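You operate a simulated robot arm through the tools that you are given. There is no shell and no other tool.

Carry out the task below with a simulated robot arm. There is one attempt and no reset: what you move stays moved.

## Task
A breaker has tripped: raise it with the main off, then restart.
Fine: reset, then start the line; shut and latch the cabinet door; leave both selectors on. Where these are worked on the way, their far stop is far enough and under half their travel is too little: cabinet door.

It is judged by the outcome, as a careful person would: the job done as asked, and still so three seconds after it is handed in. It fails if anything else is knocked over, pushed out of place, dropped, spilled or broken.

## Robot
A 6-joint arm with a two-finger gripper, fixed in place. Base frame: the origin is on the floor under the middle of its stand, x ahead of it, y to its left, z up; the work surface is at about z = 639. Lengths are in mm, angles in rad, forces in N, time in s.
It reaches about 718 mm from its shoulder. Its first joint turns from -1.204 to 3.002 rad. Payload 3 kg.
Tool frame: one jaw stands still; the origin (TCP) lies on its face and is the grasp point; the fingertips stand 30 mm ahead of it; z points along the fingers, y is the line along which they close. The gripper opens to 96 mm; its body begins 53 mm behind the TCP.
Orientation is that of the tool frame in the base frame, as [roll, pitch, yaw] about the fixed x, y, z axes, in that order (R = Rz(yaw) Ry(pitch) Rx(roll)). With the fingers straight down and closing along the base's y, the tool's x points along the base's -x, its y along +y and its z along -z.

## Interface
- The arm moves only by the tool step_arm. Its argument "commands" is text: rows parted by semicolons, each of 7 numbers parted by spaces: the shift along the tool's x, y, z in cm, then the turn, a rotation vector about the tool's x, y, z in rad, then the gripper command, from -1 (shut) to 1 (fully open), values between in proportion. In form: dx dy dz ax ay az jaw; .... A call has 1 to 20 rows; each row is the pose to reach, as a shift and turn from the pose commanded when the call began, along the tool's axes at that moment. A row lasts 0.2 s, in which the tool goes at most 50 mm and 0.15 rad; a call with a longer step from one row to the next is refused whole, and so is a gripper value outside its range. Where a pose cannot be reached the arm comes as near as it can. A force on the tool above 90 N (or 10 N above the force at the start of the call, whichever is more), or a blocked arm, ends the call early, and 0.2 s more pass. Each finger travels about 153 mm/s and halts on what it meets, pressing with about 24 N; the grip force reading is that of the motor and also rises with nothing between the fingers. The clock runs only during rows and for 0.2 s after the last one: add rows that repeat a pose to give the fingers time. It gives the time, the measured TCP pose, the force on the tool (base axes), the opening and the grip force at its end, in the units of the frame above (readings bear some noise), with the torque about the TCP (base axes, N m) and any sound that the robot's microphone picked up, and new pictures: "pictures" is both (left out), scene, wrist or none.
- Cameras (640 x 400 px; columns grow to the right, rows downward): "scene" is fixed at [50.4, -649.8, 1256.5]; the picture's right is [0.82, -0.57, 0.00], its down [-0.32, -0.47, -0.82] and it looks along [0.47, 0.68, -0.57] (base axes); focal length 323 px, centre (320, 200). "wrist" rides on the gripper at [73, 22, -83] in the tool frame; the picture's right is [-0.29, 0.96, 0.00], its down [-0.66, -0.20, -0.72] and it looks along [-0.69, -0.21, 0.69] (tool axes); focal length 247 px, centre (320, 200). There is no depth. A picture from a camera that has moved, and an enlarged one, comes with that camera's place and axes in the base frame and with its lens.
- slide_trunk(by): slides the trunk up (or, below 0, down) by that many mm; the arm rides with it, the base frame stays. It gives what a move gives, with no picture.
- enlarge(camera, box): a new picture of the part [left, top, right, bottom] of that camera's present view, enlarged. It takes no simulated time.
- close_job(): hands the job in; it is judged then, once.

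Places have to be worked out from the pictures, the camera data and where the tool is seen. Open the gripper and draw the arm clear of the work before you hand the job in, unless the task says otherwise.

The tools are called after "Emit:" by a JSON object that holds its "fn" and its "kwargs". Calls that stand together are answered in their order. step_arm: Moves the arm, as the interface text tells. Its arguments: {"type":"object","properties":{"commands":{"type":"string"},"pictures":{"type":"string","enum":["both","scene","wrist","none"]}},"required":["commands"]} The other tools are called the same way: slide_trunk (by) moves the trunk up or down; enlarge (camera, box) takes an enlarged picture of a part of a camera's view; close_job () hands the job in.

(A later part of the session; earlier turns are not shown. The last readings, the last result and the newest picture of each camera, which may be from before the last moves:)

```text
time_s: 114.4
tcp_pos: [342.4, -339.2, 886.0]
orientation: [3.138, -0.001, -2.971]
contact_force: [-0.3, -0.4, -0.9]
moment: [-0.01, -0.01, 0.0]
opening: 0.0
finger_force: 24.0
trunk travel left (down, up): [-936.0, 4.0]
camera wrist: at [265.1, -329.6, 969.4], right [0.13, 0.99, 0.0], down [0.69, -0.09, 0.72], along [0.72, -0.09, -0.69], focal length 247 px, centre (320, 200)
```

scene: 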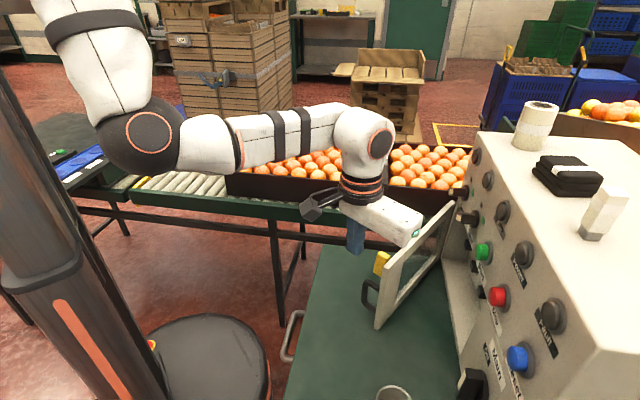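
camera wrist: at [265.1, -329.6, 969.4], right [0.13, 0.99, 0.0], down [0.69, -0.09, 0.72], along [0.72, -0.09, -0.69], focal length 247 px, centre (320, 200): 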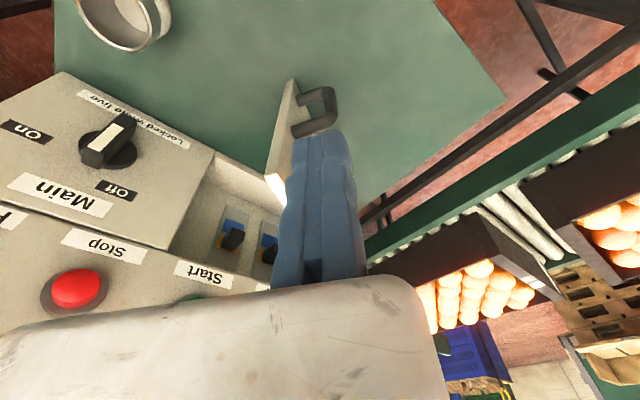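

Clear of the door. I turn the tool from vertical to pointing at the panel (30° down) in front of the latch.

Emit:
{"fn": "step_arm", "kwargs": {"commands": "-0.06 0.51 0.27 0.0454 -0.0876 0.0786 -1; -0.12 1.02 0.55 0.0907 -0.1751 0.1572 -1; -0.19 1.54 0.82 0.1361 -0.2627 0.2358 -1; -0.25 2.05 1.09 0.1815 -0.3503 0.3144 -1; -0.31 2.56 1.36 0.2269 -0.4379 0.393 -1; -0.37 3.07 1.64 0.2722 -0.5254 0.4716 -1; -0.43 3.58 1.91 0.3176 -0.613 0.5502 -1; -0.49 4.09 2.18 0.363 -0.7006 0.6288 -1; -0.56 4.61 2.45 0.4084 -0.7882 0.7074 -1; -0.62 5.12 2.73 0.4537 -0.8757 0.786 -1; -0.68 5.63 3.0 0.4991 -0.9633 0.8646 -1; -0.68 5.63 3.0 0.4991 -0.9633 0.8646 -1", "pictures": "both"}}

```text
time_s: 117.0
tcp_pos: [339.6, -280.5, 854.6]
orientation: [3.136, 1.045, 2.346]
contact_force: [0.5, 0.0, -0.2]
moment: [0.01, -0.02, 0.01]
opening: 0.0
finger_force: 24.0
trunk travel left (down, up): [-936.0, 4.0]
camera wrist: at [278.1, -188.3, 834.2], right [0.78, 0.57, 0.26], down [-0.35, 0.06, 0.93], along [0.52, -0.82, 0.25], focal length 247 px, centre (320, 200)
```

scene: 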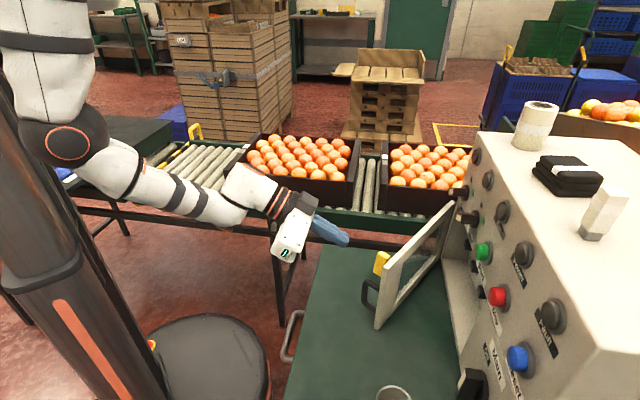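
wrist: 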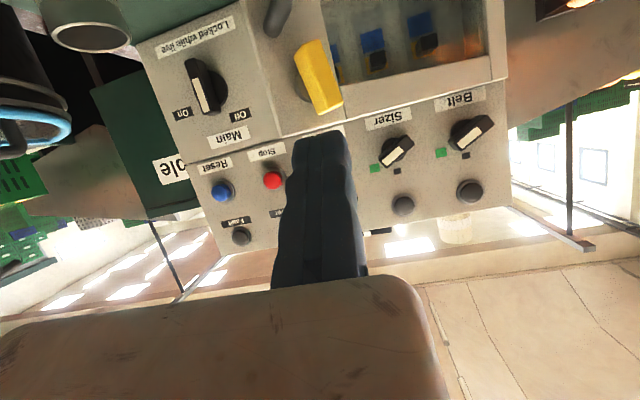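

Pose reached. I lower the trunk 45 mm so the fingertips are level with the latch pivot (z≈795).

Emit:
{"fn": "slide_trunk", "kwargs": {"by": -45}}

Emit:
{"fn": "enlarge", "kwargs": {"camera": "wrist", "box": [220, 40, 420, 200]}}

```text
time_s: 117.9
tcp_pos: [338.1, -281.8, 809.5]
orientation: [3.135, 1.045, 2.347]
contact_force: [0.5, 0.0, -0.1]
moment: [0.01, 0.03, -0.03]
opening: 0.0
finger_force: 24.4
trunk travel left (down, up): [-891.0, 49.0]
```

```text
2.50 times, centred on (320, 120) of wrist
camera zoom: at [278.0, -188.1, 789.3], right [0.78, 0.57, 0.26], down [-0.35, 0.06, 0.93], along [0.52, -0.82, 0.25], focal length 617 px, centre (320, 400)
```

zoom: 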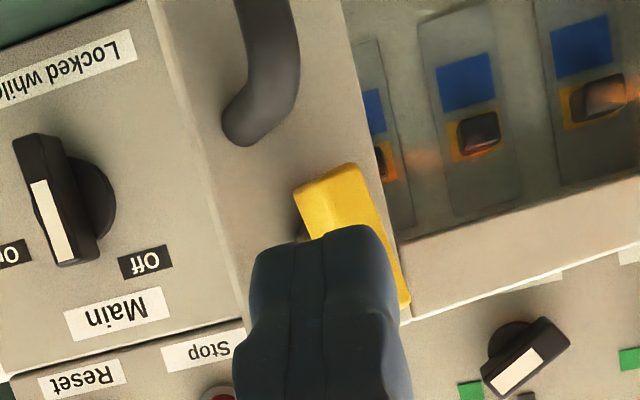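

The tip is lined up with the upright latch. I push the door toward closed via the latch pivot, following its arc.

Emit:
{"fn": "step_arm", "kwargs": {"commands": "-0.8 0.3 1.4 0 0 0 -1; -1.59 0.62 2.75 0 0 0 -1; -2.2 0.62 3.85 0 0 0 -1; -2.84 0.62 4.91 0 0 0 -1; -3.3 0.1 5.8 0 0 0 -1; -3.84 -0.38 6.64 0 0 0 -1; -4.3 -0.9 7.5 0 0 0 -1; -4.84 -1.48 8.37 0 0 0 -1; -5.3 -2.0 9.2 0 0 0 -1; -5.84 -2.58 10.1 0 0 0 -1", "pictures": "both"}}

```text
time_s: 120.1
tcp_pos: [403.6, -381.3, 809.4]
orientation: [3.135, 1.043, 2.346]
contact_force: [0.1, -0.9, 0.5]
moment: [-0.05, 0.0, -0.01]
opening: 0.2
finger_force: 24.2
trunk travel left (down, up): [-891.0, 49.0]
camera wrist: at [342.2, -288.8, 788.3], right [0.78, 0.57, 0.26], down [-0.35, 0.06, 0.93], along [0.52, -0.82, 0.25], focal length 247 px, centre (320, 200)
```

scene: 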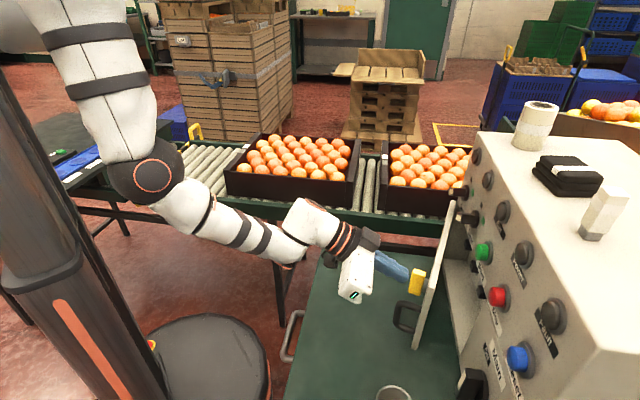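
wrist: 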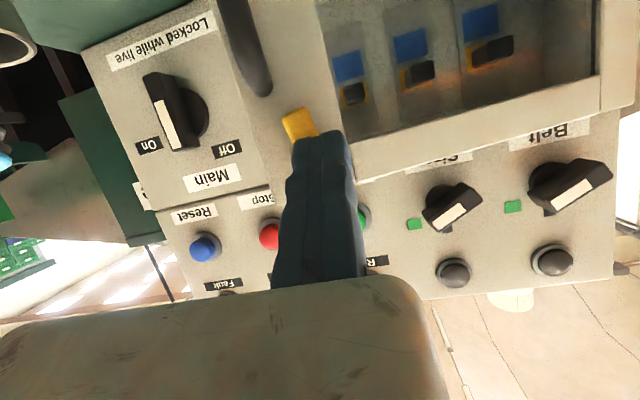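

About 15° left. I continue pushing along the arc to shut it.

Emit:
{"fn": "step_arm", "kwargs": {"commands": "-0.6 -0.55 1.0 0 0 0 -1; -1.2 -1.1 2.0 0 0 0 -1; -1.75 -1.58 3.03 0 0 0 -1; -2.3 -1.9 4.0 0 0 0 -1; -3.0 -2.28 5.2 0 0 0 -1; -3.4 -2.4 5.89 0 0 0 -1; -3.7 -2.45 6.4 0 0 0 -1; -3.7 -2.45 6.4 0 0 0 -1", "pictures": "both"}}

```text
time_s: 121.9
tcp_pos: [433.5, -447.4, 808.4]
orientation: [3.136, 1.041, 2.351]
contact_force: [-19.1, 20.9, -9.7]
moment: [0.36, 0.35, 0.04]
opening: 6.1
finger_force: 33.2
trunk travel left (down, up): [-891.0, 49.0]
camera wrist: at [372.2, -354.5, 788.2], right [0.78, 0.57, 0.26], down [-0.35, 0.06, 0.93], along [0.52, -0.82, 0.25], focal length 247 px, centre (320, 200)
```

scene: 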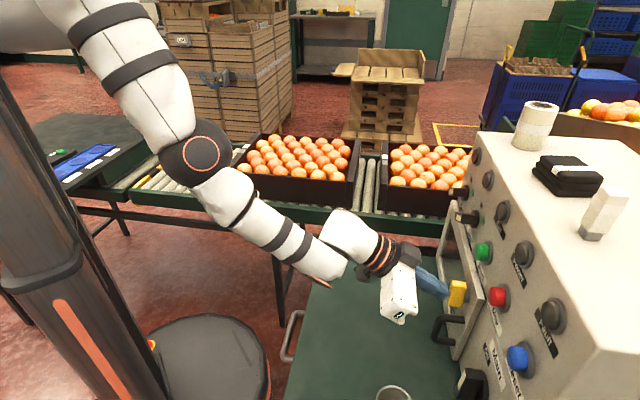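
wrist: 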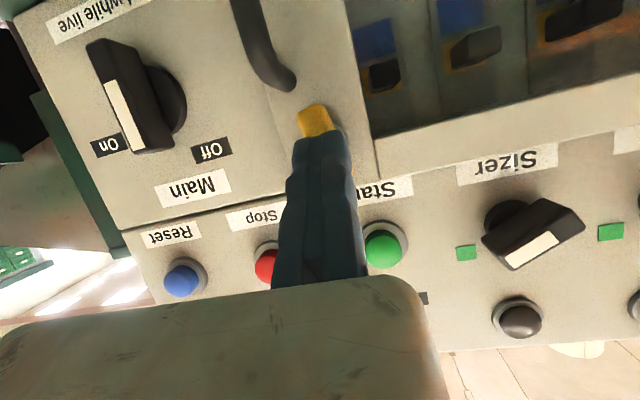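

The door is shut against its frame (28 N). I back off, raise the arm and lower the trunk to the height that worked for turning the latch.

Emit:
{"fn": "step_arm", "kwargs": {"commands": "1.0 0 -1.8 0 0 0 -1; 2.0 0 -3.5 0 0 0 -1; 3.15 0 -5.46 0 0 0 -1; 0.7 0 -6.9 0 0 0 -1; -1.7 0 -8.3 0 0 0 -1; -4.1 0 -9.7 0 0 0 -1; -6.6 0 -11.1 0 0 0 -1; -8.97 0 -12.46 0 0 0 -1; -8.97 0 -12.46 0 0 0 -1", "pictures": "scene"}}

Emit:
{"fn": "slide_trunk", "kwargs": {"by": -140}}

```text
time_s: 123.9
tcp_pos: [392.3, -408.1, 949.5]
orientation: [3.137, 1.043, 2.35]
contact_force: [-1.2, -0.6, -0.2]
moment: [0.0, -0.01, 0.04]
opening: 0.0
finger_force: 32.7
trunk travel left (down, up): [-891.0, 49.0]
```

scene: 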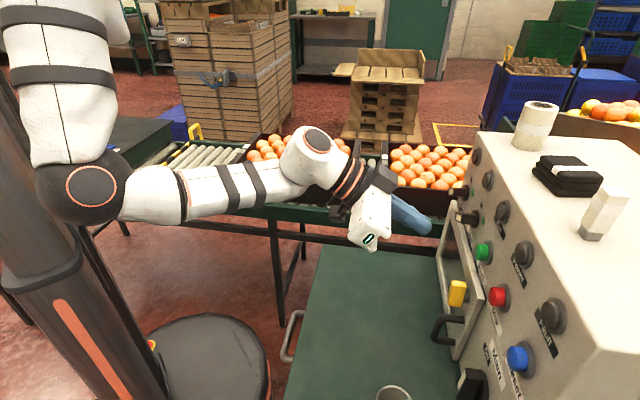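

```text
time_s: 125.6
tcp_pos: [393.1, -409.6, 810.3]
orientation: [3.135, 1.046, 2.349]
contact_force: [0.0, -0.7, 0.0]
moment: [0.02, -0.01, 0.02]
opening: 0.0
finger_force: 33.3
trunk travel left (down, up): [-751.0, 189.0]
```

Now I level the tool at the latch, jaws open 38 mm.

Emit:
{"fn": "step_arm", "kwargs": {"commands": "0.05 0.3 0.67 0 -0.131 0 -0.6; 0.11 0.6 1.34 0 -0.262 0 -0.2; 0.17 0.9 2.0 0 -0.393 0 -0.2; 0.22 1.2 2.68 0 -0.5236 0 -0.2; 0.22 1.2 2.68 0 -0.5236 0 -0.2", "pictures": "both"}}

Emit:
{"fn": "enlarge", "kwargs": {"camera": "wrist", "box": [220, 20, 440, 180]}}

Emit:
{"fn": "enlarge", "kwargs": {"camera": "scene", "box": [380, 180, 540, 380]}}

```text
time_s: 126.8
tcp_pos: [417.1, -416.1, 794.7]
orientation: [1.992, 1.567, 1.201]
contact_force: [0.6, 0.5, 0.4]
moment: [0.0, -0.02, 0.0]
opening: 38.7
finger_force: 0.1
trunk travel left (down, up): [-751.0, 189.0]
camera wrist: at [373.8, -340.9, 722.4], right [0.68, 0.67, 0.3], down [-0.65, 0.37, 0.66], along [0.34, -0.64, 0.69], focal length 247 px, centre (320, 200)
```

scene: 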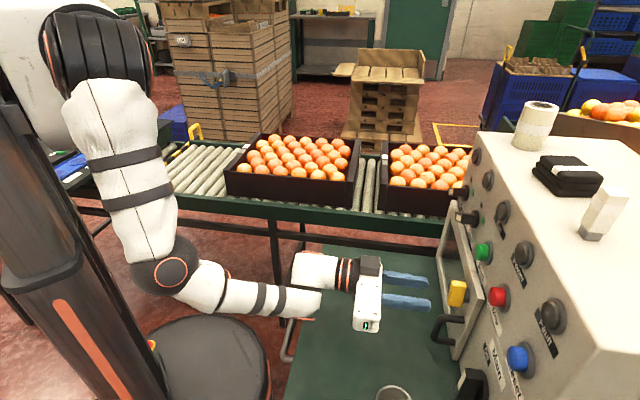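
wrist: 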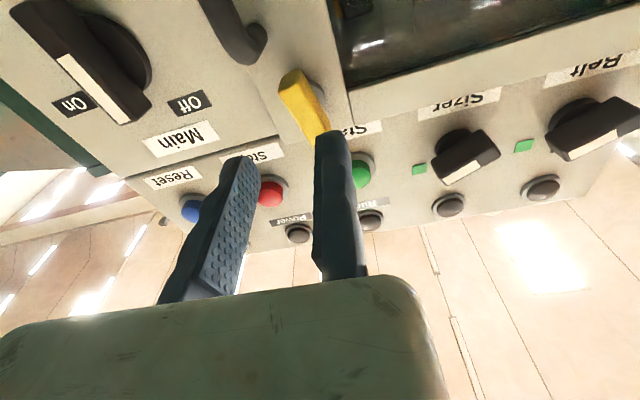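

```text
2.50 times, centred on (330, 100) of wrist
camera zoom: at [373.8, -340.9, 722.4], right [0.68, 0.67, 0.3], down [-0.65, 0.37, 0.66], along [0.34, -0.64, 0.69], focal length 617 px, centre (295, 450)
```

zoom: 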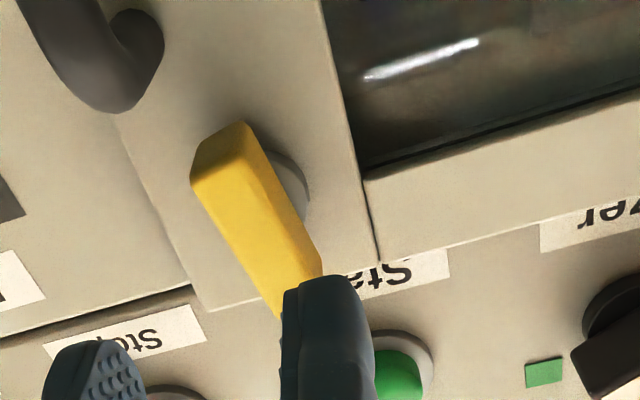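

```text
2.00 times, centred on (460, 280) of scene
camera zoom: at [50.4, -649.8, 1256.5], right [0.82, -0.57, 0.0], down [-0.32, -0.47, -0.82], along [0.47, 0.68, -0.57], focal length 646 px, centre (40, 40)
```

zoom: 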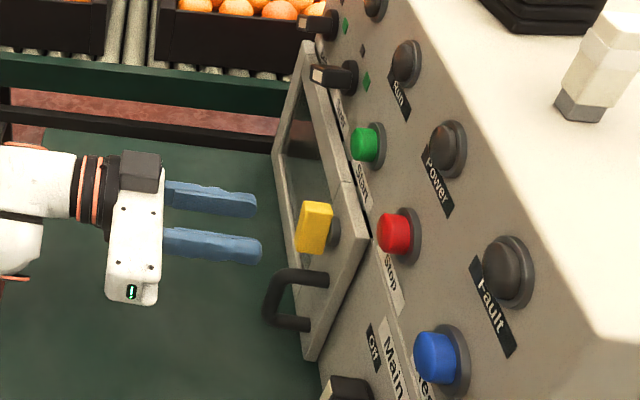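

Door shut; the latch bar stands about 10–15° short of vertical (top leaning left). I roll the tool to match, advance and close on it.

Emit:
{"fn": "step_arm", "kwargs": {"commands": "0.1 0 1.5 0 0 -0.09 -0.2; 0.2 0 3.0 0 0 -0.175 -0.2; 0.2 0 4.5 0 0 -0.175 -0.2; 0.2 0 5.7 0 0 -0.175 -0.2; 0.2 0 5.7 0 0 -0.175 -0.5; 0.2 0 5.7 0 0 -0.175 -0.8; 0.2 0 5.7 0 0 -0.175 -1; 0.2 0 5.7 0 0 -0.175 -1", "pictures": "both"}}

```text
time_s: 128.6
tcp_pos: [456.6, -457.0, 793.6]
orientation: [-1.585, 1.4, -2.373]
contact_force: [-4.7, -5.4, 1.9]
moment: [0.08, 0.45, -0.13]
opening: 15.7
finger_force: 44.9
trunk travel left (down, up): [-751.0, 189.0]
camera wrist: at [404.0, -391.5, 718.7], right [0.7, 0.7, 0.13], down [-0.57, 0.45, 0.69], along [0.42, -0.56, 0.72], focal length 247 px, centre (320, 200)
```

scene: 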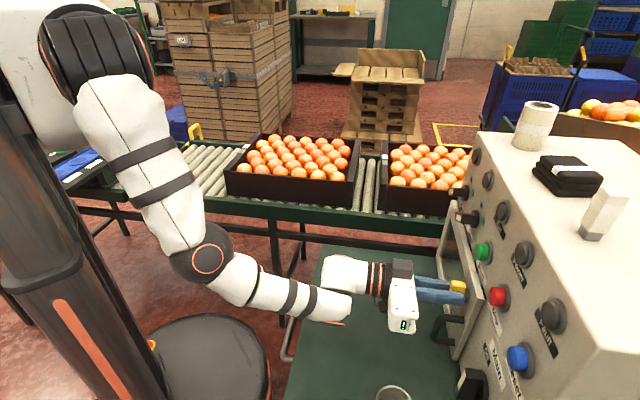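
wrist: 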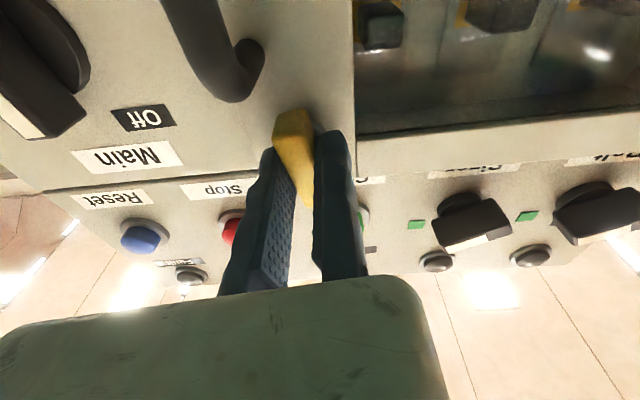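

The bar is gripped squarely (15.7 mm). I press inward lightly and start turning it counter-clockwise to latch.

Emit:
{"fn": "step_arm", "kwargs": {"commands": "0 0 0.3 0 0 0 -1; 0 0 0.6 0 0 0 -1; 0.11 -0.01 0.6 0 0 -0.14 -1; 0.22 -0.03 0.6 0 0 -0.28 -1; 0.33 -0.07 0.6 0 0 -0.42 -1; 0.43 -0.12 0.6 0 0 -0.56 -1; 0.43 -0.12 0.6 0 0 -0.56 -1", "pictures": "wrist"}}

```text
time_s: 130.2
tcp_pos: [456.8, -461.2, 790.2]
orientation: [-1.573, 0.837, -2.363]
contact_force: [-29.8, 19.5, -14.0]
moment: [0.23, 0.03, -0.2]
opening: 15.7
finger_force: 45.1
trunk travel left (down, up): [-751.0, 189.0]
camera wrist: at [374.8, -424.0, 721.7], right [0.64, 0.64, -0.42], down [-0.3, 0.72, 0.63], along [0.7, -0.28, 0.65], focal length 247 px, centre (320, 200)
```

wrist: 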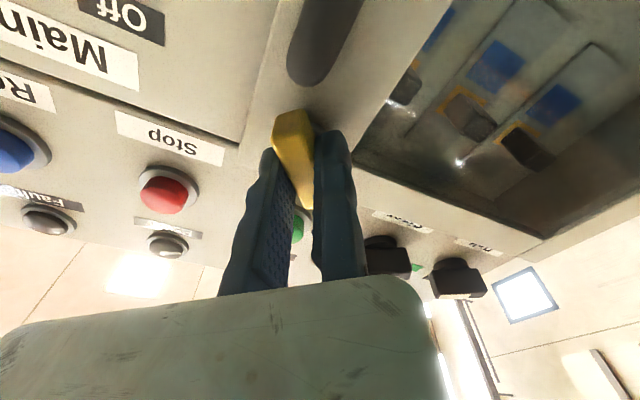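

It turns smoothly with the door pressed shut. I continue to horizontal.

Emit:
{"fn": "step_arm", "kwargs": {"commands": "0.11 -0.01 0 0 0 -0.14 -1; 0.22 -0.03 0 0 0 -0.28 -1; 0.33 -0.07 0 0 0 -0.42 -1; 0.43 -0.12 0 0 0 -0.56 -1; 0.52 -0.19 0 0 0 -0.7 -1; 0.6 -0.27 0 0 0 -0.84 -1; 0.62 -0.29 0 0 0 -0.89 -1; 0.62 -0.29 0 0 0 -0.89 -1", "pictures": "both"}}

```text
time_s: 132.0
tcp_pos: [452.5, -464.2, 787.2]
orientation: [-1.574, -0.052, -2.357]
contact_force: [-27.6, 24.2, -22.6]
moment: [0.52, -1.61, -0.48]
opening: 16.5
finger_force: 45.5
trunk travel left (down, up): [-751.0, 189.0]
camera wrist: at [340.9, -457.9, 769.2], right [0.17, 0.17, -0.97], down [-0.04, 0.98, 0.17], along [0.98, 0.01, 0.17], focal length 247 px, centre (320, 200)
```

scene: 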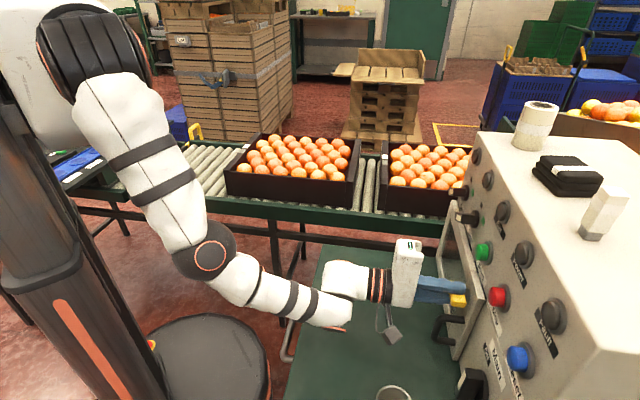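
wrist: 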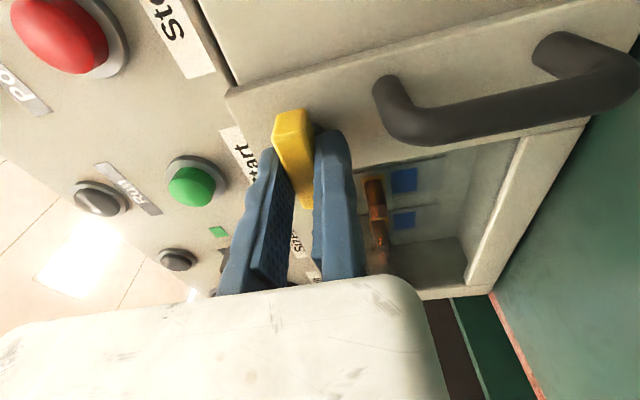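

Latch is horizontal and at its stop. I test that it holds by pulling gently outward while still gripping.

Emit:
{"fn": "step_arm", "kwargs": {"commands": "0 0 -0.4 0 0 0 -1; 0 0 -0.8 0 0 0 -1; 0 0 -1.2 0 0 0 -1; 0 0 -1.5 0 0 0 -1", "pictures": "none"}}

```text
time_s: 133.0
tcp_pos: [447.8, -459.2, 786.4]
orientation: [-1.572, -0.047, -2.359]
contact_force: [18.2, -23.3, 5.0]
moment: [1.1, -0.34, -0.08]
opening: 16.9
finger_force: 45.4
trunk travel left (down, up): [-751.0, 189.0]
```

The door resists at 29 N without opening, so it is latched. I relax, open the jaws and withdraw straight out.

Emit:
{"fn": "step_arm", "kwargs": {"commands": "0 0 0.4 0 0 0 -1; 0 0 0.8 0 0 0 -0.6; 0 0 0.8 0 0 0 -0.1; 0 0.2 0.8 0 0 0 0; 0 0.2 -1 0 0 0 0; 0 0.2 -3 0 0 0 0; 0 0.2 -6 0 0 0 0; 0 0.2 -7 0 0 0 -0.5; 0 0.2 -7 0 0 0 -1", "pictures": "both"}}

Emit:
{"fn": "enlarge", "kwargs": {"camera": "scene", "box": [380, 180, 540, 380]}}

```text
time_s: 135.0
tcp_pos: [395.8, -406.0, 784.3]
orientation: [-1.573, -0.051, -2.356]
contact_force: [-0.5, 0.2, 0.1]
moment: [-0.04, 0.03, -0.01]
opening: 0.0
finger_force: 24.5
trunk travel left (down, up): [-751.0, 189.0]
camera wrist: at [284.0, -399.6, 766.9], right [0.17, 0.17, -0.97], down [-0.03, 0.98, 0.17], along [0.98, 0.0, 0.17], focal length 247 px, centre (320, 200)
```

scene: 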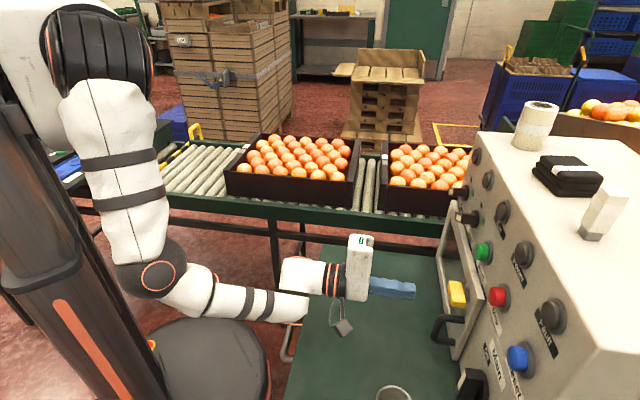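
wrist: 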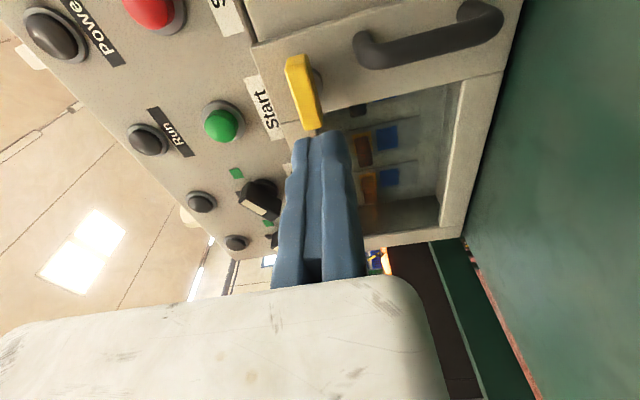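

```text
2.00 times, centred on (460, 280) of scene
camera zoom: at [50.4, -649.8, 1256.5], right [0.82, -0.57, 0.0], down [-0.32, -0.47, -0.82], along [0.47, 0.68, -0.57], focal length 646 px, centre (40, 40)
```

zoom: 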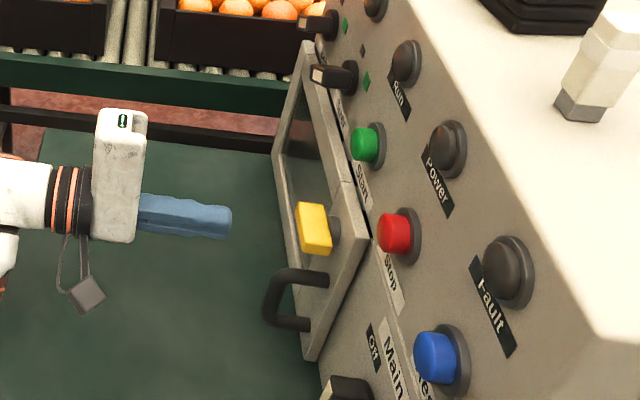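

Door shut and latch horizontal. Now Main back on: the pointer must be pushed clockwise from the left. I move to the left of the knob with the tool pitched 20° down, jaws shut.

Emit:
{"fn": "step_arm", "kwargs": {"commands": "2.0 0.6 0.8 -0.0873 0 0.0125 -1; 4.05 1.2 1.65 -0.1745 0 0.025 -1; 6.1 1.8 2.5 -0.2618 0 0.0375 -1; 8.1 2.4 3.3 -0.349 0 0.05 -1; 8.1 2.4 3.3 -0.349 0 0.05 -1", "pictures": "both"}}

Emit:
{"fn": "enlarge", "kwargs": {"camera": "wrist", "box": [200, 20, 440, 200]}}

```text
time_s: 136.2
tcp_pos: [361.0, -487.8, 766.3]
orientation: [-1.923, -0.001, -2.367]
contact_force: [0.1, 0.4, -0.5]
moment: [0.01, -0.04, -0.02]
opening: 0.0
finger_force: 23.9
trunk travel left (down, up): [-751.0, 189.0]
camera wrist: at [248.6, -477.4, 774.3], right [-0.02, 0.44, -0.9], down [0.05, 0.9, 0.44], along [1.0, -0.03, -0.04], focal length 247 px, centre (320, 200)
```

scene: 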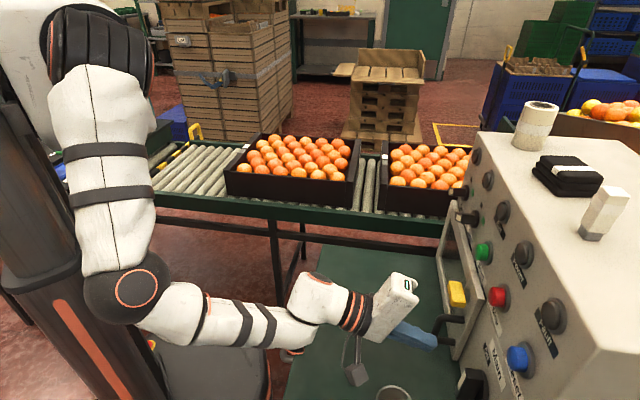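
wrist: 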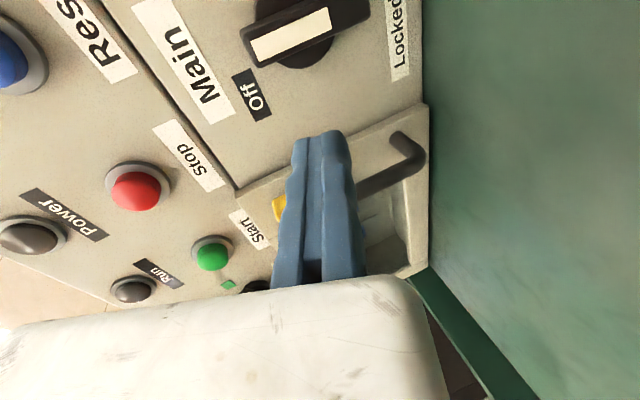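

```text
2.22 times, centred on (320, 110) of wrist
camera zoom: at [248.6, -477.4, 774.3], right [-0.02, 0.44, -0.9], down [0.05, 0.9, 0.44], along [1.0, -0.03, -0.04], focal length 549 px, centre (320, 400)
```

zoom: 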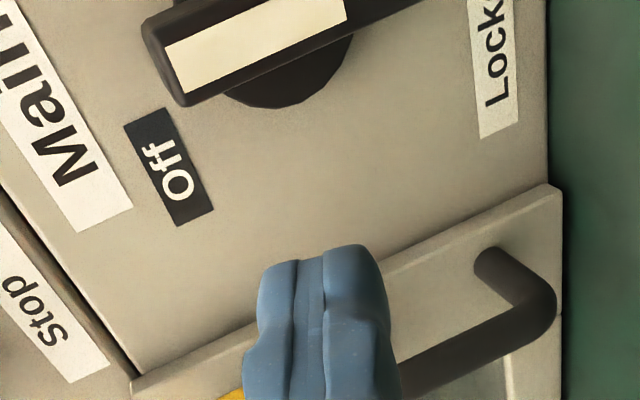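

The Main bar now stands upright (Off). I go in to its left and push the top rightward and over toward "On".

Emit:
{"fn": "step_arm", "kwargs": {"commands": "0.23 0.78 0.28 0 0 0 -1; 0.23 -0.04 2.54 0 0 0 -1; 0.23 -0.86 4.79 0 0 0 -1; 1.43 -1.05 4.73 0 0 0 -1; 2.43 -1.24 4.66 0 0 0 -1; 3.43 -1.89 4.42 0 0 0 -1; 4.53 -2.27 4.28 0 0 0 -1; 5.63 -2.08 4.35 0 0 0 -1; 6.23 -1.61 4.52 0 0 0 -1; 6.23 -1.61 4.52 0 0 0 -1", "pictures": "both"}}

```text
time_s: 138.4
tcp_pos: [353.4, -561.2, 769.5]
orientation: [-1.914, -0.005, -2.363]
contact_force: [24.1, 10.0, 23.4]
moment: [-0.32, -0.73, 0.69]
opening: 0.0
finger_force: 33.4
trunk travel left (down, up): [-751.0, 189.0]
camera wrist: at [240.2, -550.7, 777.1], right [-0.02, 0.43, -0.9], down [0.04, 0.9, 0.43], along [1.0, -0.03, -0.03], focal length 247 px, centre (320, 200)
```

scene: 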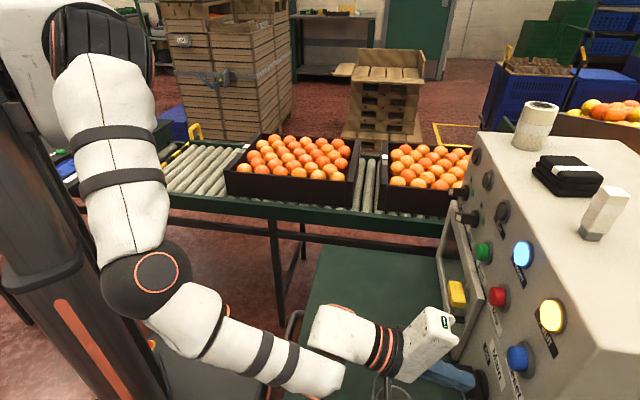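
wrist: 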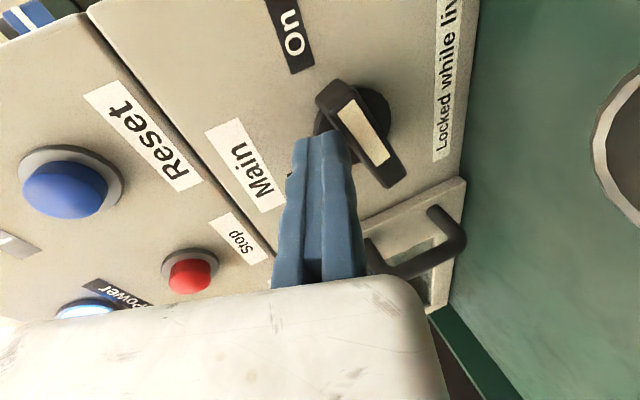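

Power and Fault lamps are lit again: Main is on. I ease off and withdraw.

Emit:
{"fn": "step_arm", "kwargs": {"commands": "-0.5 -0.7 0 0 0 0 -1; -0.5 -0.7 -1.5 0 0 0 -1; -0.5 -0.7 -4 0 0 0 -1; -0.5 -0.7 -6.5 0 0 0 -1; -0.5 -0.7 -6.5 0 0 0 -1", "pictures": "both"}}

Emit:
{"fn": "enlarge", "kwargs": {"camera": "wrist", "box": [0, 0, 420, 320]}}

```text
time_s: 139.6
tcp_pos: [312.3, -518.6, 791.9]
orientation: [-1.924, -0.004, -2.367]
contact_force: [-0.3, 0.9, -0.5]
moment: [0.0, 0.0, -0.05]
opening: 0.1
finger_force: 32.9
trunk travel left (down, up): [-751.0, 189.0]
camera wrist: at [199.9, -509.5, 801.1], right [-0.02, 0.44, -0.9], down [0.05, 0.9, 0.44], along [1.0, -0.03, -0.04], focal length 247 px, centre (320, 200)
```

scene: 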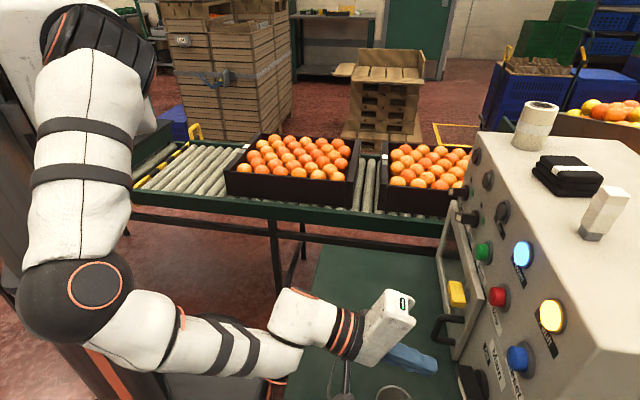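
wrist: 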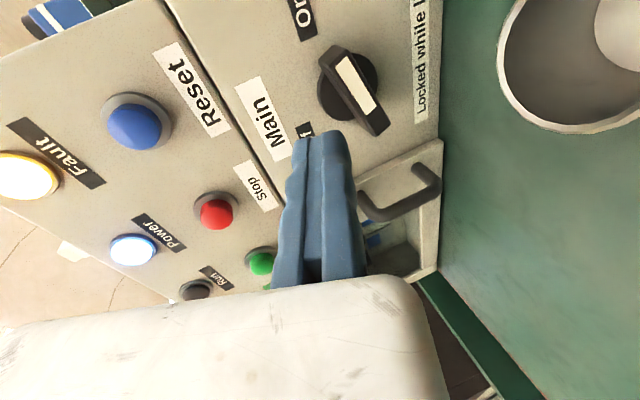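

```text
1.25 times, centred on (210, 160) of wrist
camera zoom: at [199.9, -509.5, 801.1], right [-0.02, 0.44, -0.9], down [0.05, 0.9, 0.44], along [1.0, -0.03, -0.04], focal length 309 px, centre (458, 250)
```

zoom: 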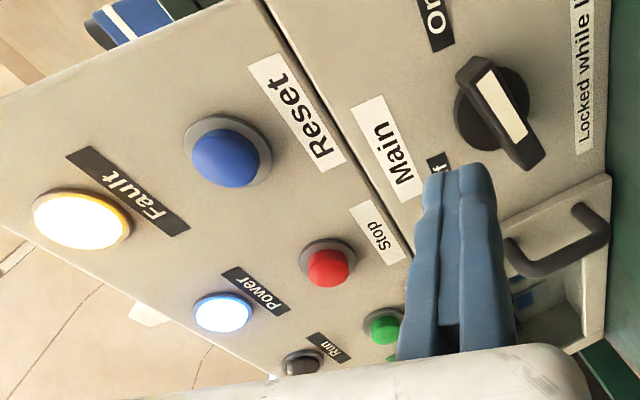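

Fault is still lit, so next is Reset (about u=175, z=883). I move up in front of it.

Emit:
{"fn": "step_arm", "kwargs": {"commands": "0.7 -2.4 -0.9 0 0 0 -1; 1.45 -4.8 -1.75 0 0 0 -1; 2.2 -7.2 -2.6 0 0 0 -1; 2.9 -9.49 -3.45 0 0 0 -1; 2.9 -10.3 -1.3 0 0 0 -1; 2.9 -11.0 0.68 0 0 0 -1; 2.9 -11.0 0.68 0 0 0 -1", "pictures": "both"}}

Emit:
{"fn": "enlarge", "kwargs": {"camera": "wrist", "box": [200, 40, 440, 220]}}

```text
time_s: 141.2
tcp_pos: [332.2, -536.4, 854.6]
orientation: [-1.922, -0.004, -2.367]
contact_force: [1.0, -0.9, 0.9]
moment: [0.04, -0.01, 0.01]
opening: 0.1
finger_force: 33.4
out of reach, approached as far as the arm can: row 3, 4, 5, 6, 7
trunk travel left (down, up): [-751.0, 189.0]
camera wrist: at [219.3, -525.4, 862.1], right [-0.02, 0.44, -0.9], down [0.05, 0.9, 0.44], along [1.0, -0.03, -0.04], focal length 247 px, centre (320, 200)
```

scene: 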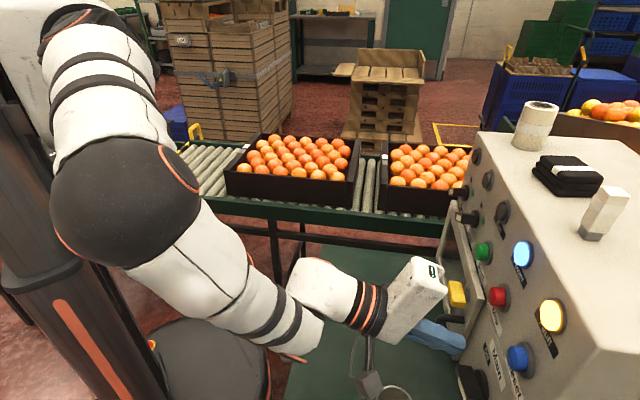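
wrist: 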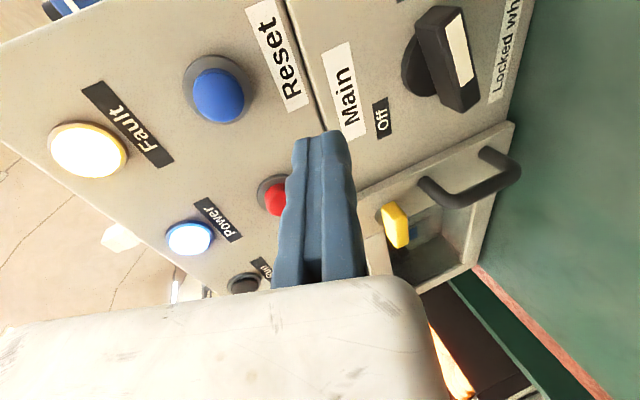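

```text
2.22 times, centred on (320, 130) of wrist
camera zoom: at [219.3, -525.4, 862.1], right [-0.02, 0.44, -0.9], down [0.05, 0.9, 0.44], along [1.0, -0.03, -0.04], focal length 549 px, centre (320, 356)
```

zoom: 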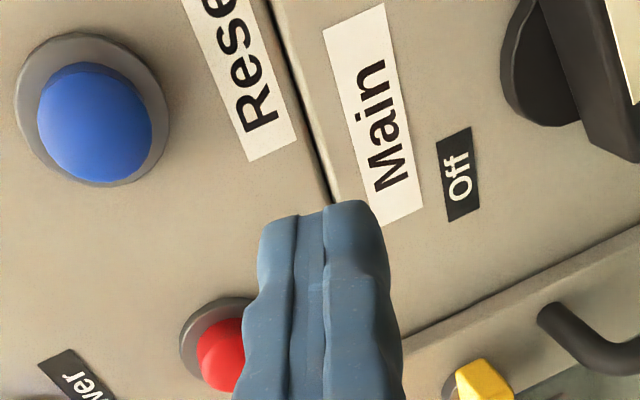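

Limited in this roll. I roll the tool by +90° (camera below, mid-range wrist) while backing off a little.

Emit:
{"fn": "step_arm", "kwargs": {"commands": "0 0 -1 0 0 0.15 -1; 0 0 -2 0 0 0.3 -1; 0 0 -3 0 0 0.45 -1; 0 0 -3 0 0 0.6 -1; 0 0 -3 0 0 0.75 -1; 0 0 -3 0 0 0.9 -1; 0 0 -3 0 0 1.05 -1; 0 0 -3 0 0 1.2 -1; 0 0 -3 0 0 1.35 -1; 0 0 -3 0 0 1.5 -1; 0 0 -3 0 0 1.571 -1", "pictures": "none"}}

```text
time_s: 143.6
tcp_pos: [320.4, -514.5, 850.7]
orientation: [-3.093, 1.216, 2.387]
contact_force: [-0.5, 0.0, -0.6]
moment: [-0.02, -0.02, 0.05]
opening: 0.2
finger_force: 32.9
out of reach, approached as far as the arm can: row 1, 2, 3, 4, 5, 6, 7, 8, 9, 10, 11
trunk travel left (down, up): [-751.0, 189.0]
```

I raise the trunk 90 mm so the hand works lower relative to the shoulder, which frees the right side.

Emit:
{"fn": "slide_trunk", "kwargs": {"by": 90}}

```text
time_s: 144.8
tcp_pos: [319.2, -513.6, 942.1]
orientation: [-3.087, 1.217, 2.393]
contact_force: [0.1, -0.2, -0.3]
moment: [-0.02, -0.01, 0.0]
opening: 0.0
finger_force: 33.3
trunk travel left (down, up): [-841.0, 99.0]
```

Now down, right and forward to the Reset button's front.

Emit:
{"fn": "step_arm", "kwargs": {"commands": "1.5 -0.5 1.0 0 0 0 -1; 3.0 -1.2 2.0 0 0 0 -1; 4.6 -2.0 2.2 0 0 0 -1; 4.3 -3.0 3.0 0 0 0 -1; 3.9 -3.75 3.8 0 0 0 -1; 3.3 -3.75 5.25 0 0 0 -1; 3.3 -3.75 5.25 0 0 0 -1", "pictures": "both"}}

Emit:
{"fn": "enlarge", "kwargs": {"camera": "wrist", "box": [180, 20, 460, 220]}}

```text
time_s: 146.4
tcp_pos: [319.0, -567.5, 893.4]
orientation: [-3.087, 1.218, 2.392]
contact_force: [-1.7, -0.6, -0.6]
moment: [0.0, -0.02, -0.03]
opening: 0.1
finger_force: 33.6
trunk travel left (down, up): [-841.0, 99.0]
camera wrist: at [262.5, -478.3, 853.9], right [0.76, 0.6, 0.26], down [-0.45, 0.19, 0.87], along [0.47, -0.78, 0.41], focal length 247 px, centre (320, 200)
```

scene: 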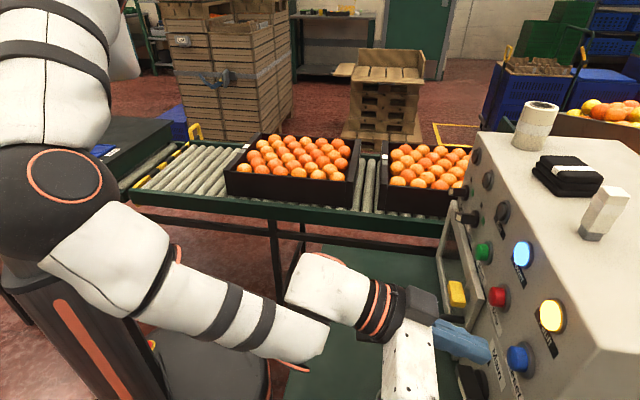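
wrist: 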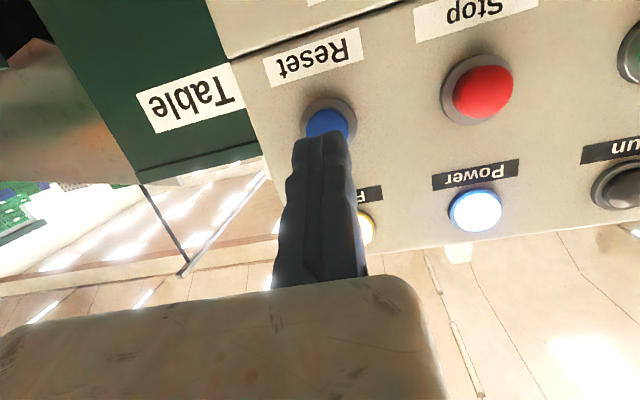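

```text
2.00 times, centred on (320, 120) of wrist
camera zoom: at [262.5, -478.3, 853.9], right [0.76, 0.6, 0.26], down [-0.45, 0.19, 0.87], along [0.47, -0.78, 0.41], focal length 494 px, centre (320, 360)
```

zoom: 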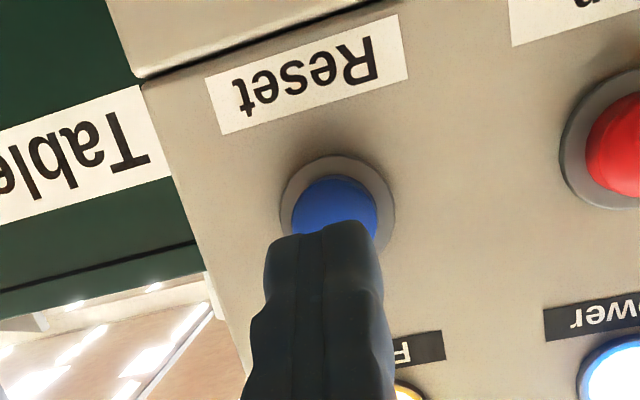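

The tip is in line with Reset. I press it straight in, then will read the lamp.

Emit:
{"fn": "step_arm", "kwargs": {"commands": "-0.15 0 1.1 0 0 0 -1; -0.3 0 2.02 0 0 0 -1; -0.65 0 2.96 0 0 0 -1; -0.9 0 3.6 0 0 0 -1; -0.9 0 3.6 0 0 0 -1", "pictures": "both"}}

```text
time_s: 147.6
tcp_pos: [341.2, -591.2, 889.3]
orientation: [-3.089, 1.217, 2.391]
contact_force: [-12.2, 12.3, -2.8]
moment: [0.05, 0.08, 0.05]
opening: 5.9
finger_force: 33.5
trunk travel left (down, up): [-841.0, 99.0]
heard: click
camera wrist: at [284.8, -502.2, 849.8], right [0.76, 0.6, 0.26], down [-0.45, 0.19, 0.87], along [0.47, -0.78, 0.41], focal length 247 px, centre (320, 200)
```

scene: 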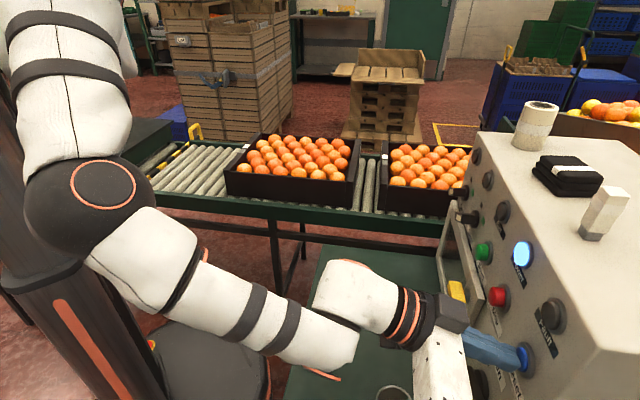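
wrist: 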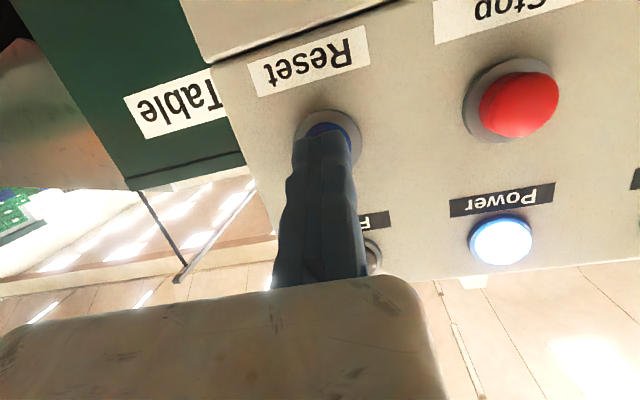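

Click heard and the Fault lamp is out: reset done. I back off well clear of the buttons and move left to Start.

Emit:
{"fn": "step_arm", "kwargs": {"commands": "1.0 0 -2.8 0 0 0 -1; 2.05 0 -5.64 0 0 0 -1; 2.05 3.6 -5.64 0 0 0 -1; 2.05 7.3 -5.64 0 0 0 -1; 2.05 11.0 -5.64 0 0 0 -1; 2.05 14.8 -5.64 0 0 0 -1; 2.05 18.54 -5.64 0 0 0 -1; 1.1 18.54 -3.0 0 0 0 -1; 1.1 18.54 -3.0 0 0 0 -1", "pictures": "both"}}

Emit:
{"fn": "enlarge", "kwargs": {"camera": "wrist", "box": [180, 20, 640, 300]}}

```text
time_s: 149.6
tcp_pos: [455.7, -439.2, 883.8]
orientation: [-3.086, 1.219, 2.394]
contact_force: [0.1, 0.4, 0.5]
moment: [-0.03, 0.02, 0.0]
opening: 0.0
finger_force: 33.3
trunk travel left (down, up): [-841.0, 99.0]
camera wrist: at [399.3, -349.4, 845.4], right [0.76, 0.6, 0.26], down [-0.45, 0.19, 0.87], along [0.47, -0.78, 0.41], focal length 247 px, centre (320, 200)
```

scene: 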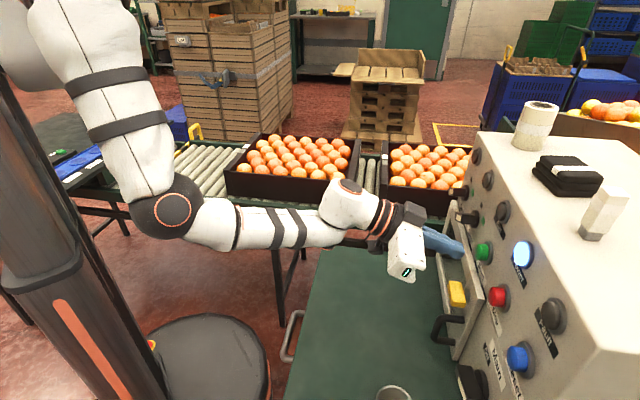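
wrist: 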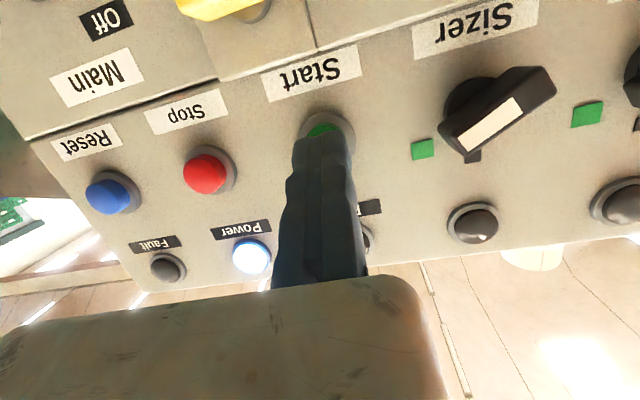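

```text
1.39 times, centred on (410, 160) of wrist
camera zoom: at [399.3, -349.4, 845.4], right [0.76, 0.6, 0.26], down [-0.45, 0.19, 0.87], along [0.47, -0.78, 0.41], focal length 344 px, centre (195, 256)
```

zoom: 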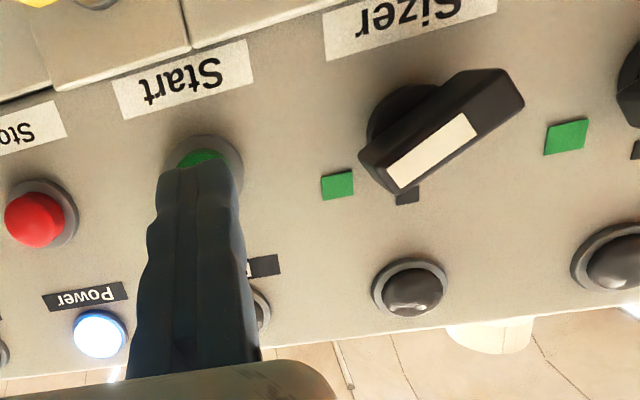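

Sizer points at its green mark (on). The tip is aligned with Start; I press it.

Emit:
{"fn": "step_arm", "kwargs": {"commands": "-0.88 0 0.96 0 0 0 -1; -1.29 0 2.09 0 0 0 -1; -1.53 0 2.74 0 0 0 -1; -1.67 0 3.12 0 0 0 -1; -1.67 0 3.12 0 0 0 -1", "pictures": "both"}}

```text
time_s: 150.8
tcp_pos: [475.9, -460.0, 894.3]
orientation: [-3.082, 1.223, 2.396]
contact_force: [-26.8, 31.5, -9.7]
moment: [0.2, 0.25, 0.13]
opening: 6.3
finger_force: 33.6
trunk travel left (down, up): [-841.0, 99.0]
heard: click
camera wrist: at [419.3, -371.7, 853.4], right [0.76, 0.6, 0.26], down [-0.45, 0.2, 0.87], along [0.47, -0.78, 0.42], focal length 247 px, centre (320, 200)
```

scene: 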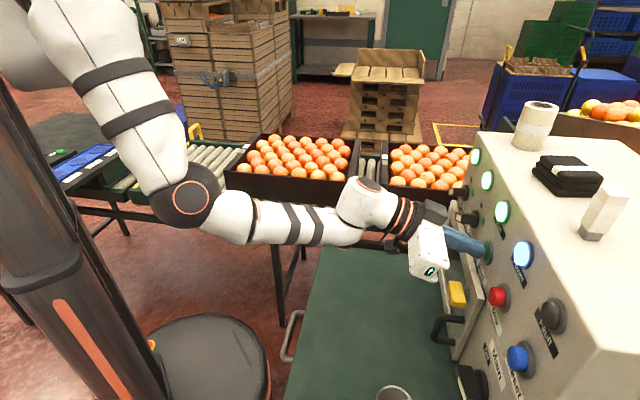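
wrist: 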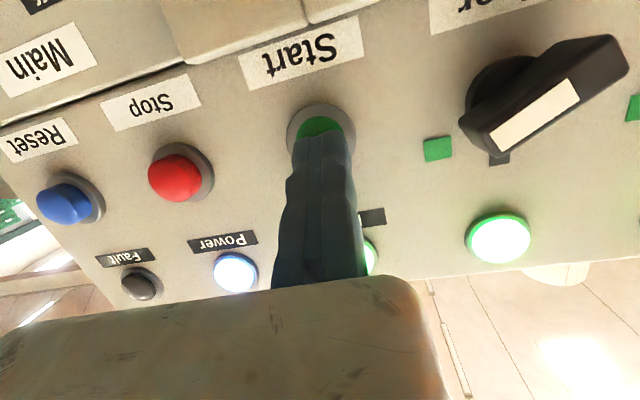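

Click heard; Run, Sizer and Belt lamps are all green. I withdraw straight back and open the gripper.

Emit:
{"fn": "step_arm", "kwargs": {"commands": "0.7 0 -2 0 0 0 -1; 1.4 0 -4 0 0 0 -1; 2.1 0 -6 0 0 0 -1; 3.0 0 -9 0 0 0 -0.5; 3.5 0 -12 0 0 0 0; 3.5 0 -14 0 0 0 0.5; 3.5 0 -14 0 0 0 1; 3.5 0 -14 0 0 0 1", "pictures": "both"}}

Emit:
{"fn": "enlarge", "kwargs": {"camera": "scene", "box": [400, 120, 580, 400]}}

Emit:
{"fn": "enlarge", "kwargs": {"camera": "wrist", "box": [0, 0, 640, 400]}}

```text
time_s: 152.6
tcp_pos: [379.2, -364.1, 907.6]
orientation: [-3.086, 1.217, 2.393]
contact_force: [-0.1, 0.4, 0.1]
moment: [-0.01, 0.0, 0.01]
opening: 95.9
finger_force: 0.0
trunk travel left (down, up): [-841.0, 99.0]
camera wrist: at [322.7, -274.9, 867.6], right [0.76, 0.6, 0.26], down [-0.45, 0.19, 0.87], along [0.47, -0.78, 0.41], focal length 247 px, centre (320, 200)
```

scene: 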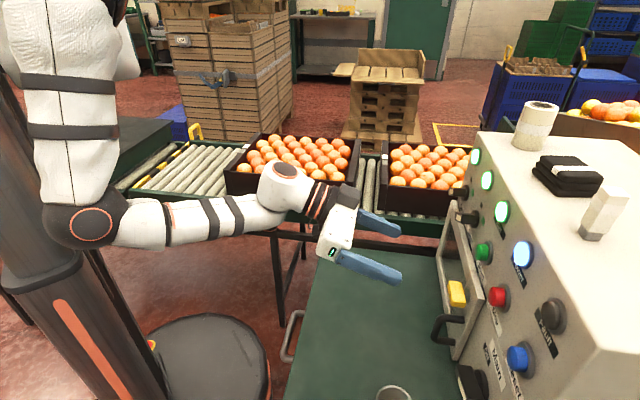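
wrist: 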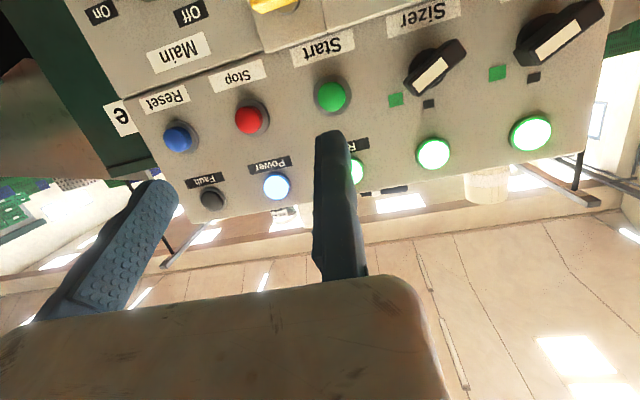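

```text
1.43 times, centred on (490, 260) of scene
camera zoom: at [50.4, -649.8, 1256.5], right [0.82, -0.57, 0.0], down [-0.32, -0.47, -0.82], along [0.47, 0.68, -0.57], focal length 461 px, centre (77, 114)
```

zoom: 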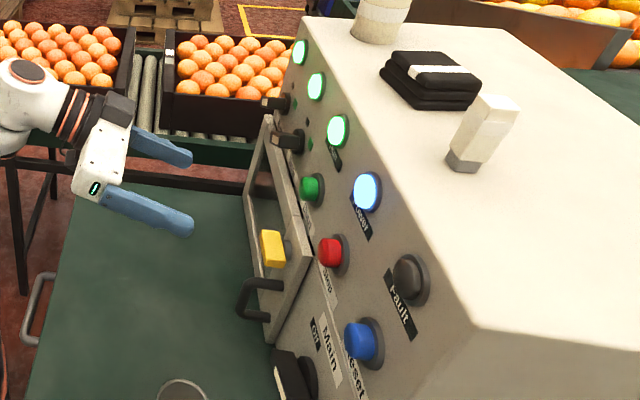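

```text
1.00 times, centred on (320, 200) of wrist (not enlarged: the box is as wide or as high as the picture)
camera zoom: at [322.7, -274.9, 867.6], right [0.76, 0.6, 0.26], down [-0.45, 0.19, 0.87], along [0.47, -0.78, 0.41], focal length 247 px, centre (320, 200)
```

zoom: 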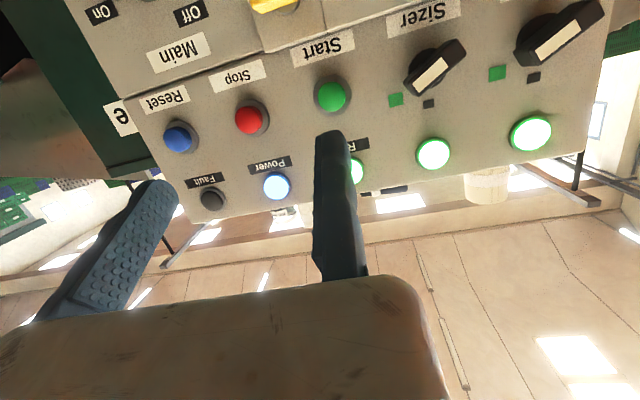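

All lamps are as wanted. I compare the door and latch with the earlier latched view using the same zoom box.

Emit:
{"fn": "enlarge", "kwargs": {"camera": "scene", "box": [370, 220, 530, 380]}}

Emit:
{"fn": "enlarge", "kwargs": {"camera": "wrist", "box": [380, 0, 620, 180]}}

```text
2.50 times, centred on (450, 300) of scene
camera zoom: at [50.4, -649.8, 1256.5], right [0.82, -0.57, 0.0], down [-0.32, -0.47, -0.82], along [0.47, 0.68, -0.57], focal length 807 px, centre (-5, -50)
```

zoom: 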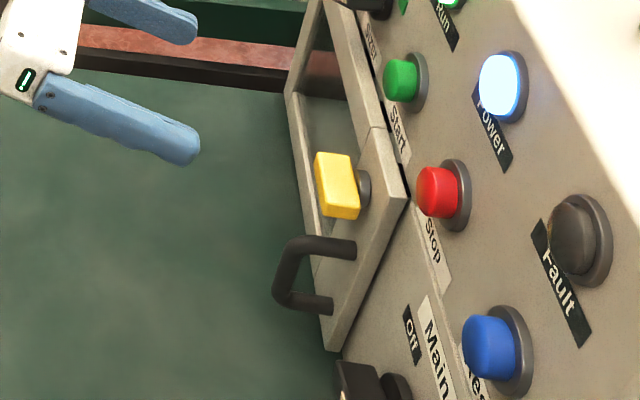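

```text
2.22 times, centred on (500, 90) of wrist
camera zoom: at [322.7, -274.9, 867.6], right [0.76, 0.6, 0.26], down [-0.45, 0.19, 0.87], along [0.47, -0.78, 0.41], focal length 549 px, centre (-80, 444)
```

zoom: 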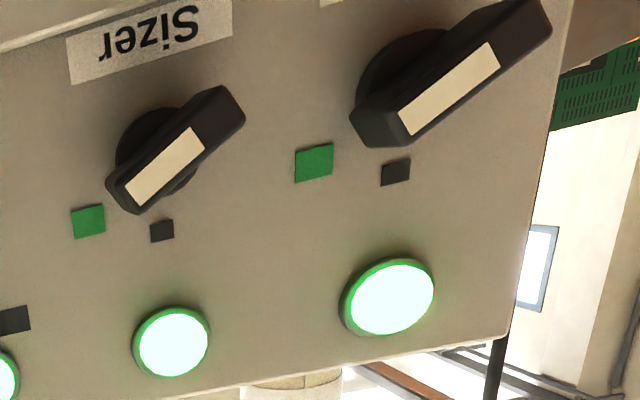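

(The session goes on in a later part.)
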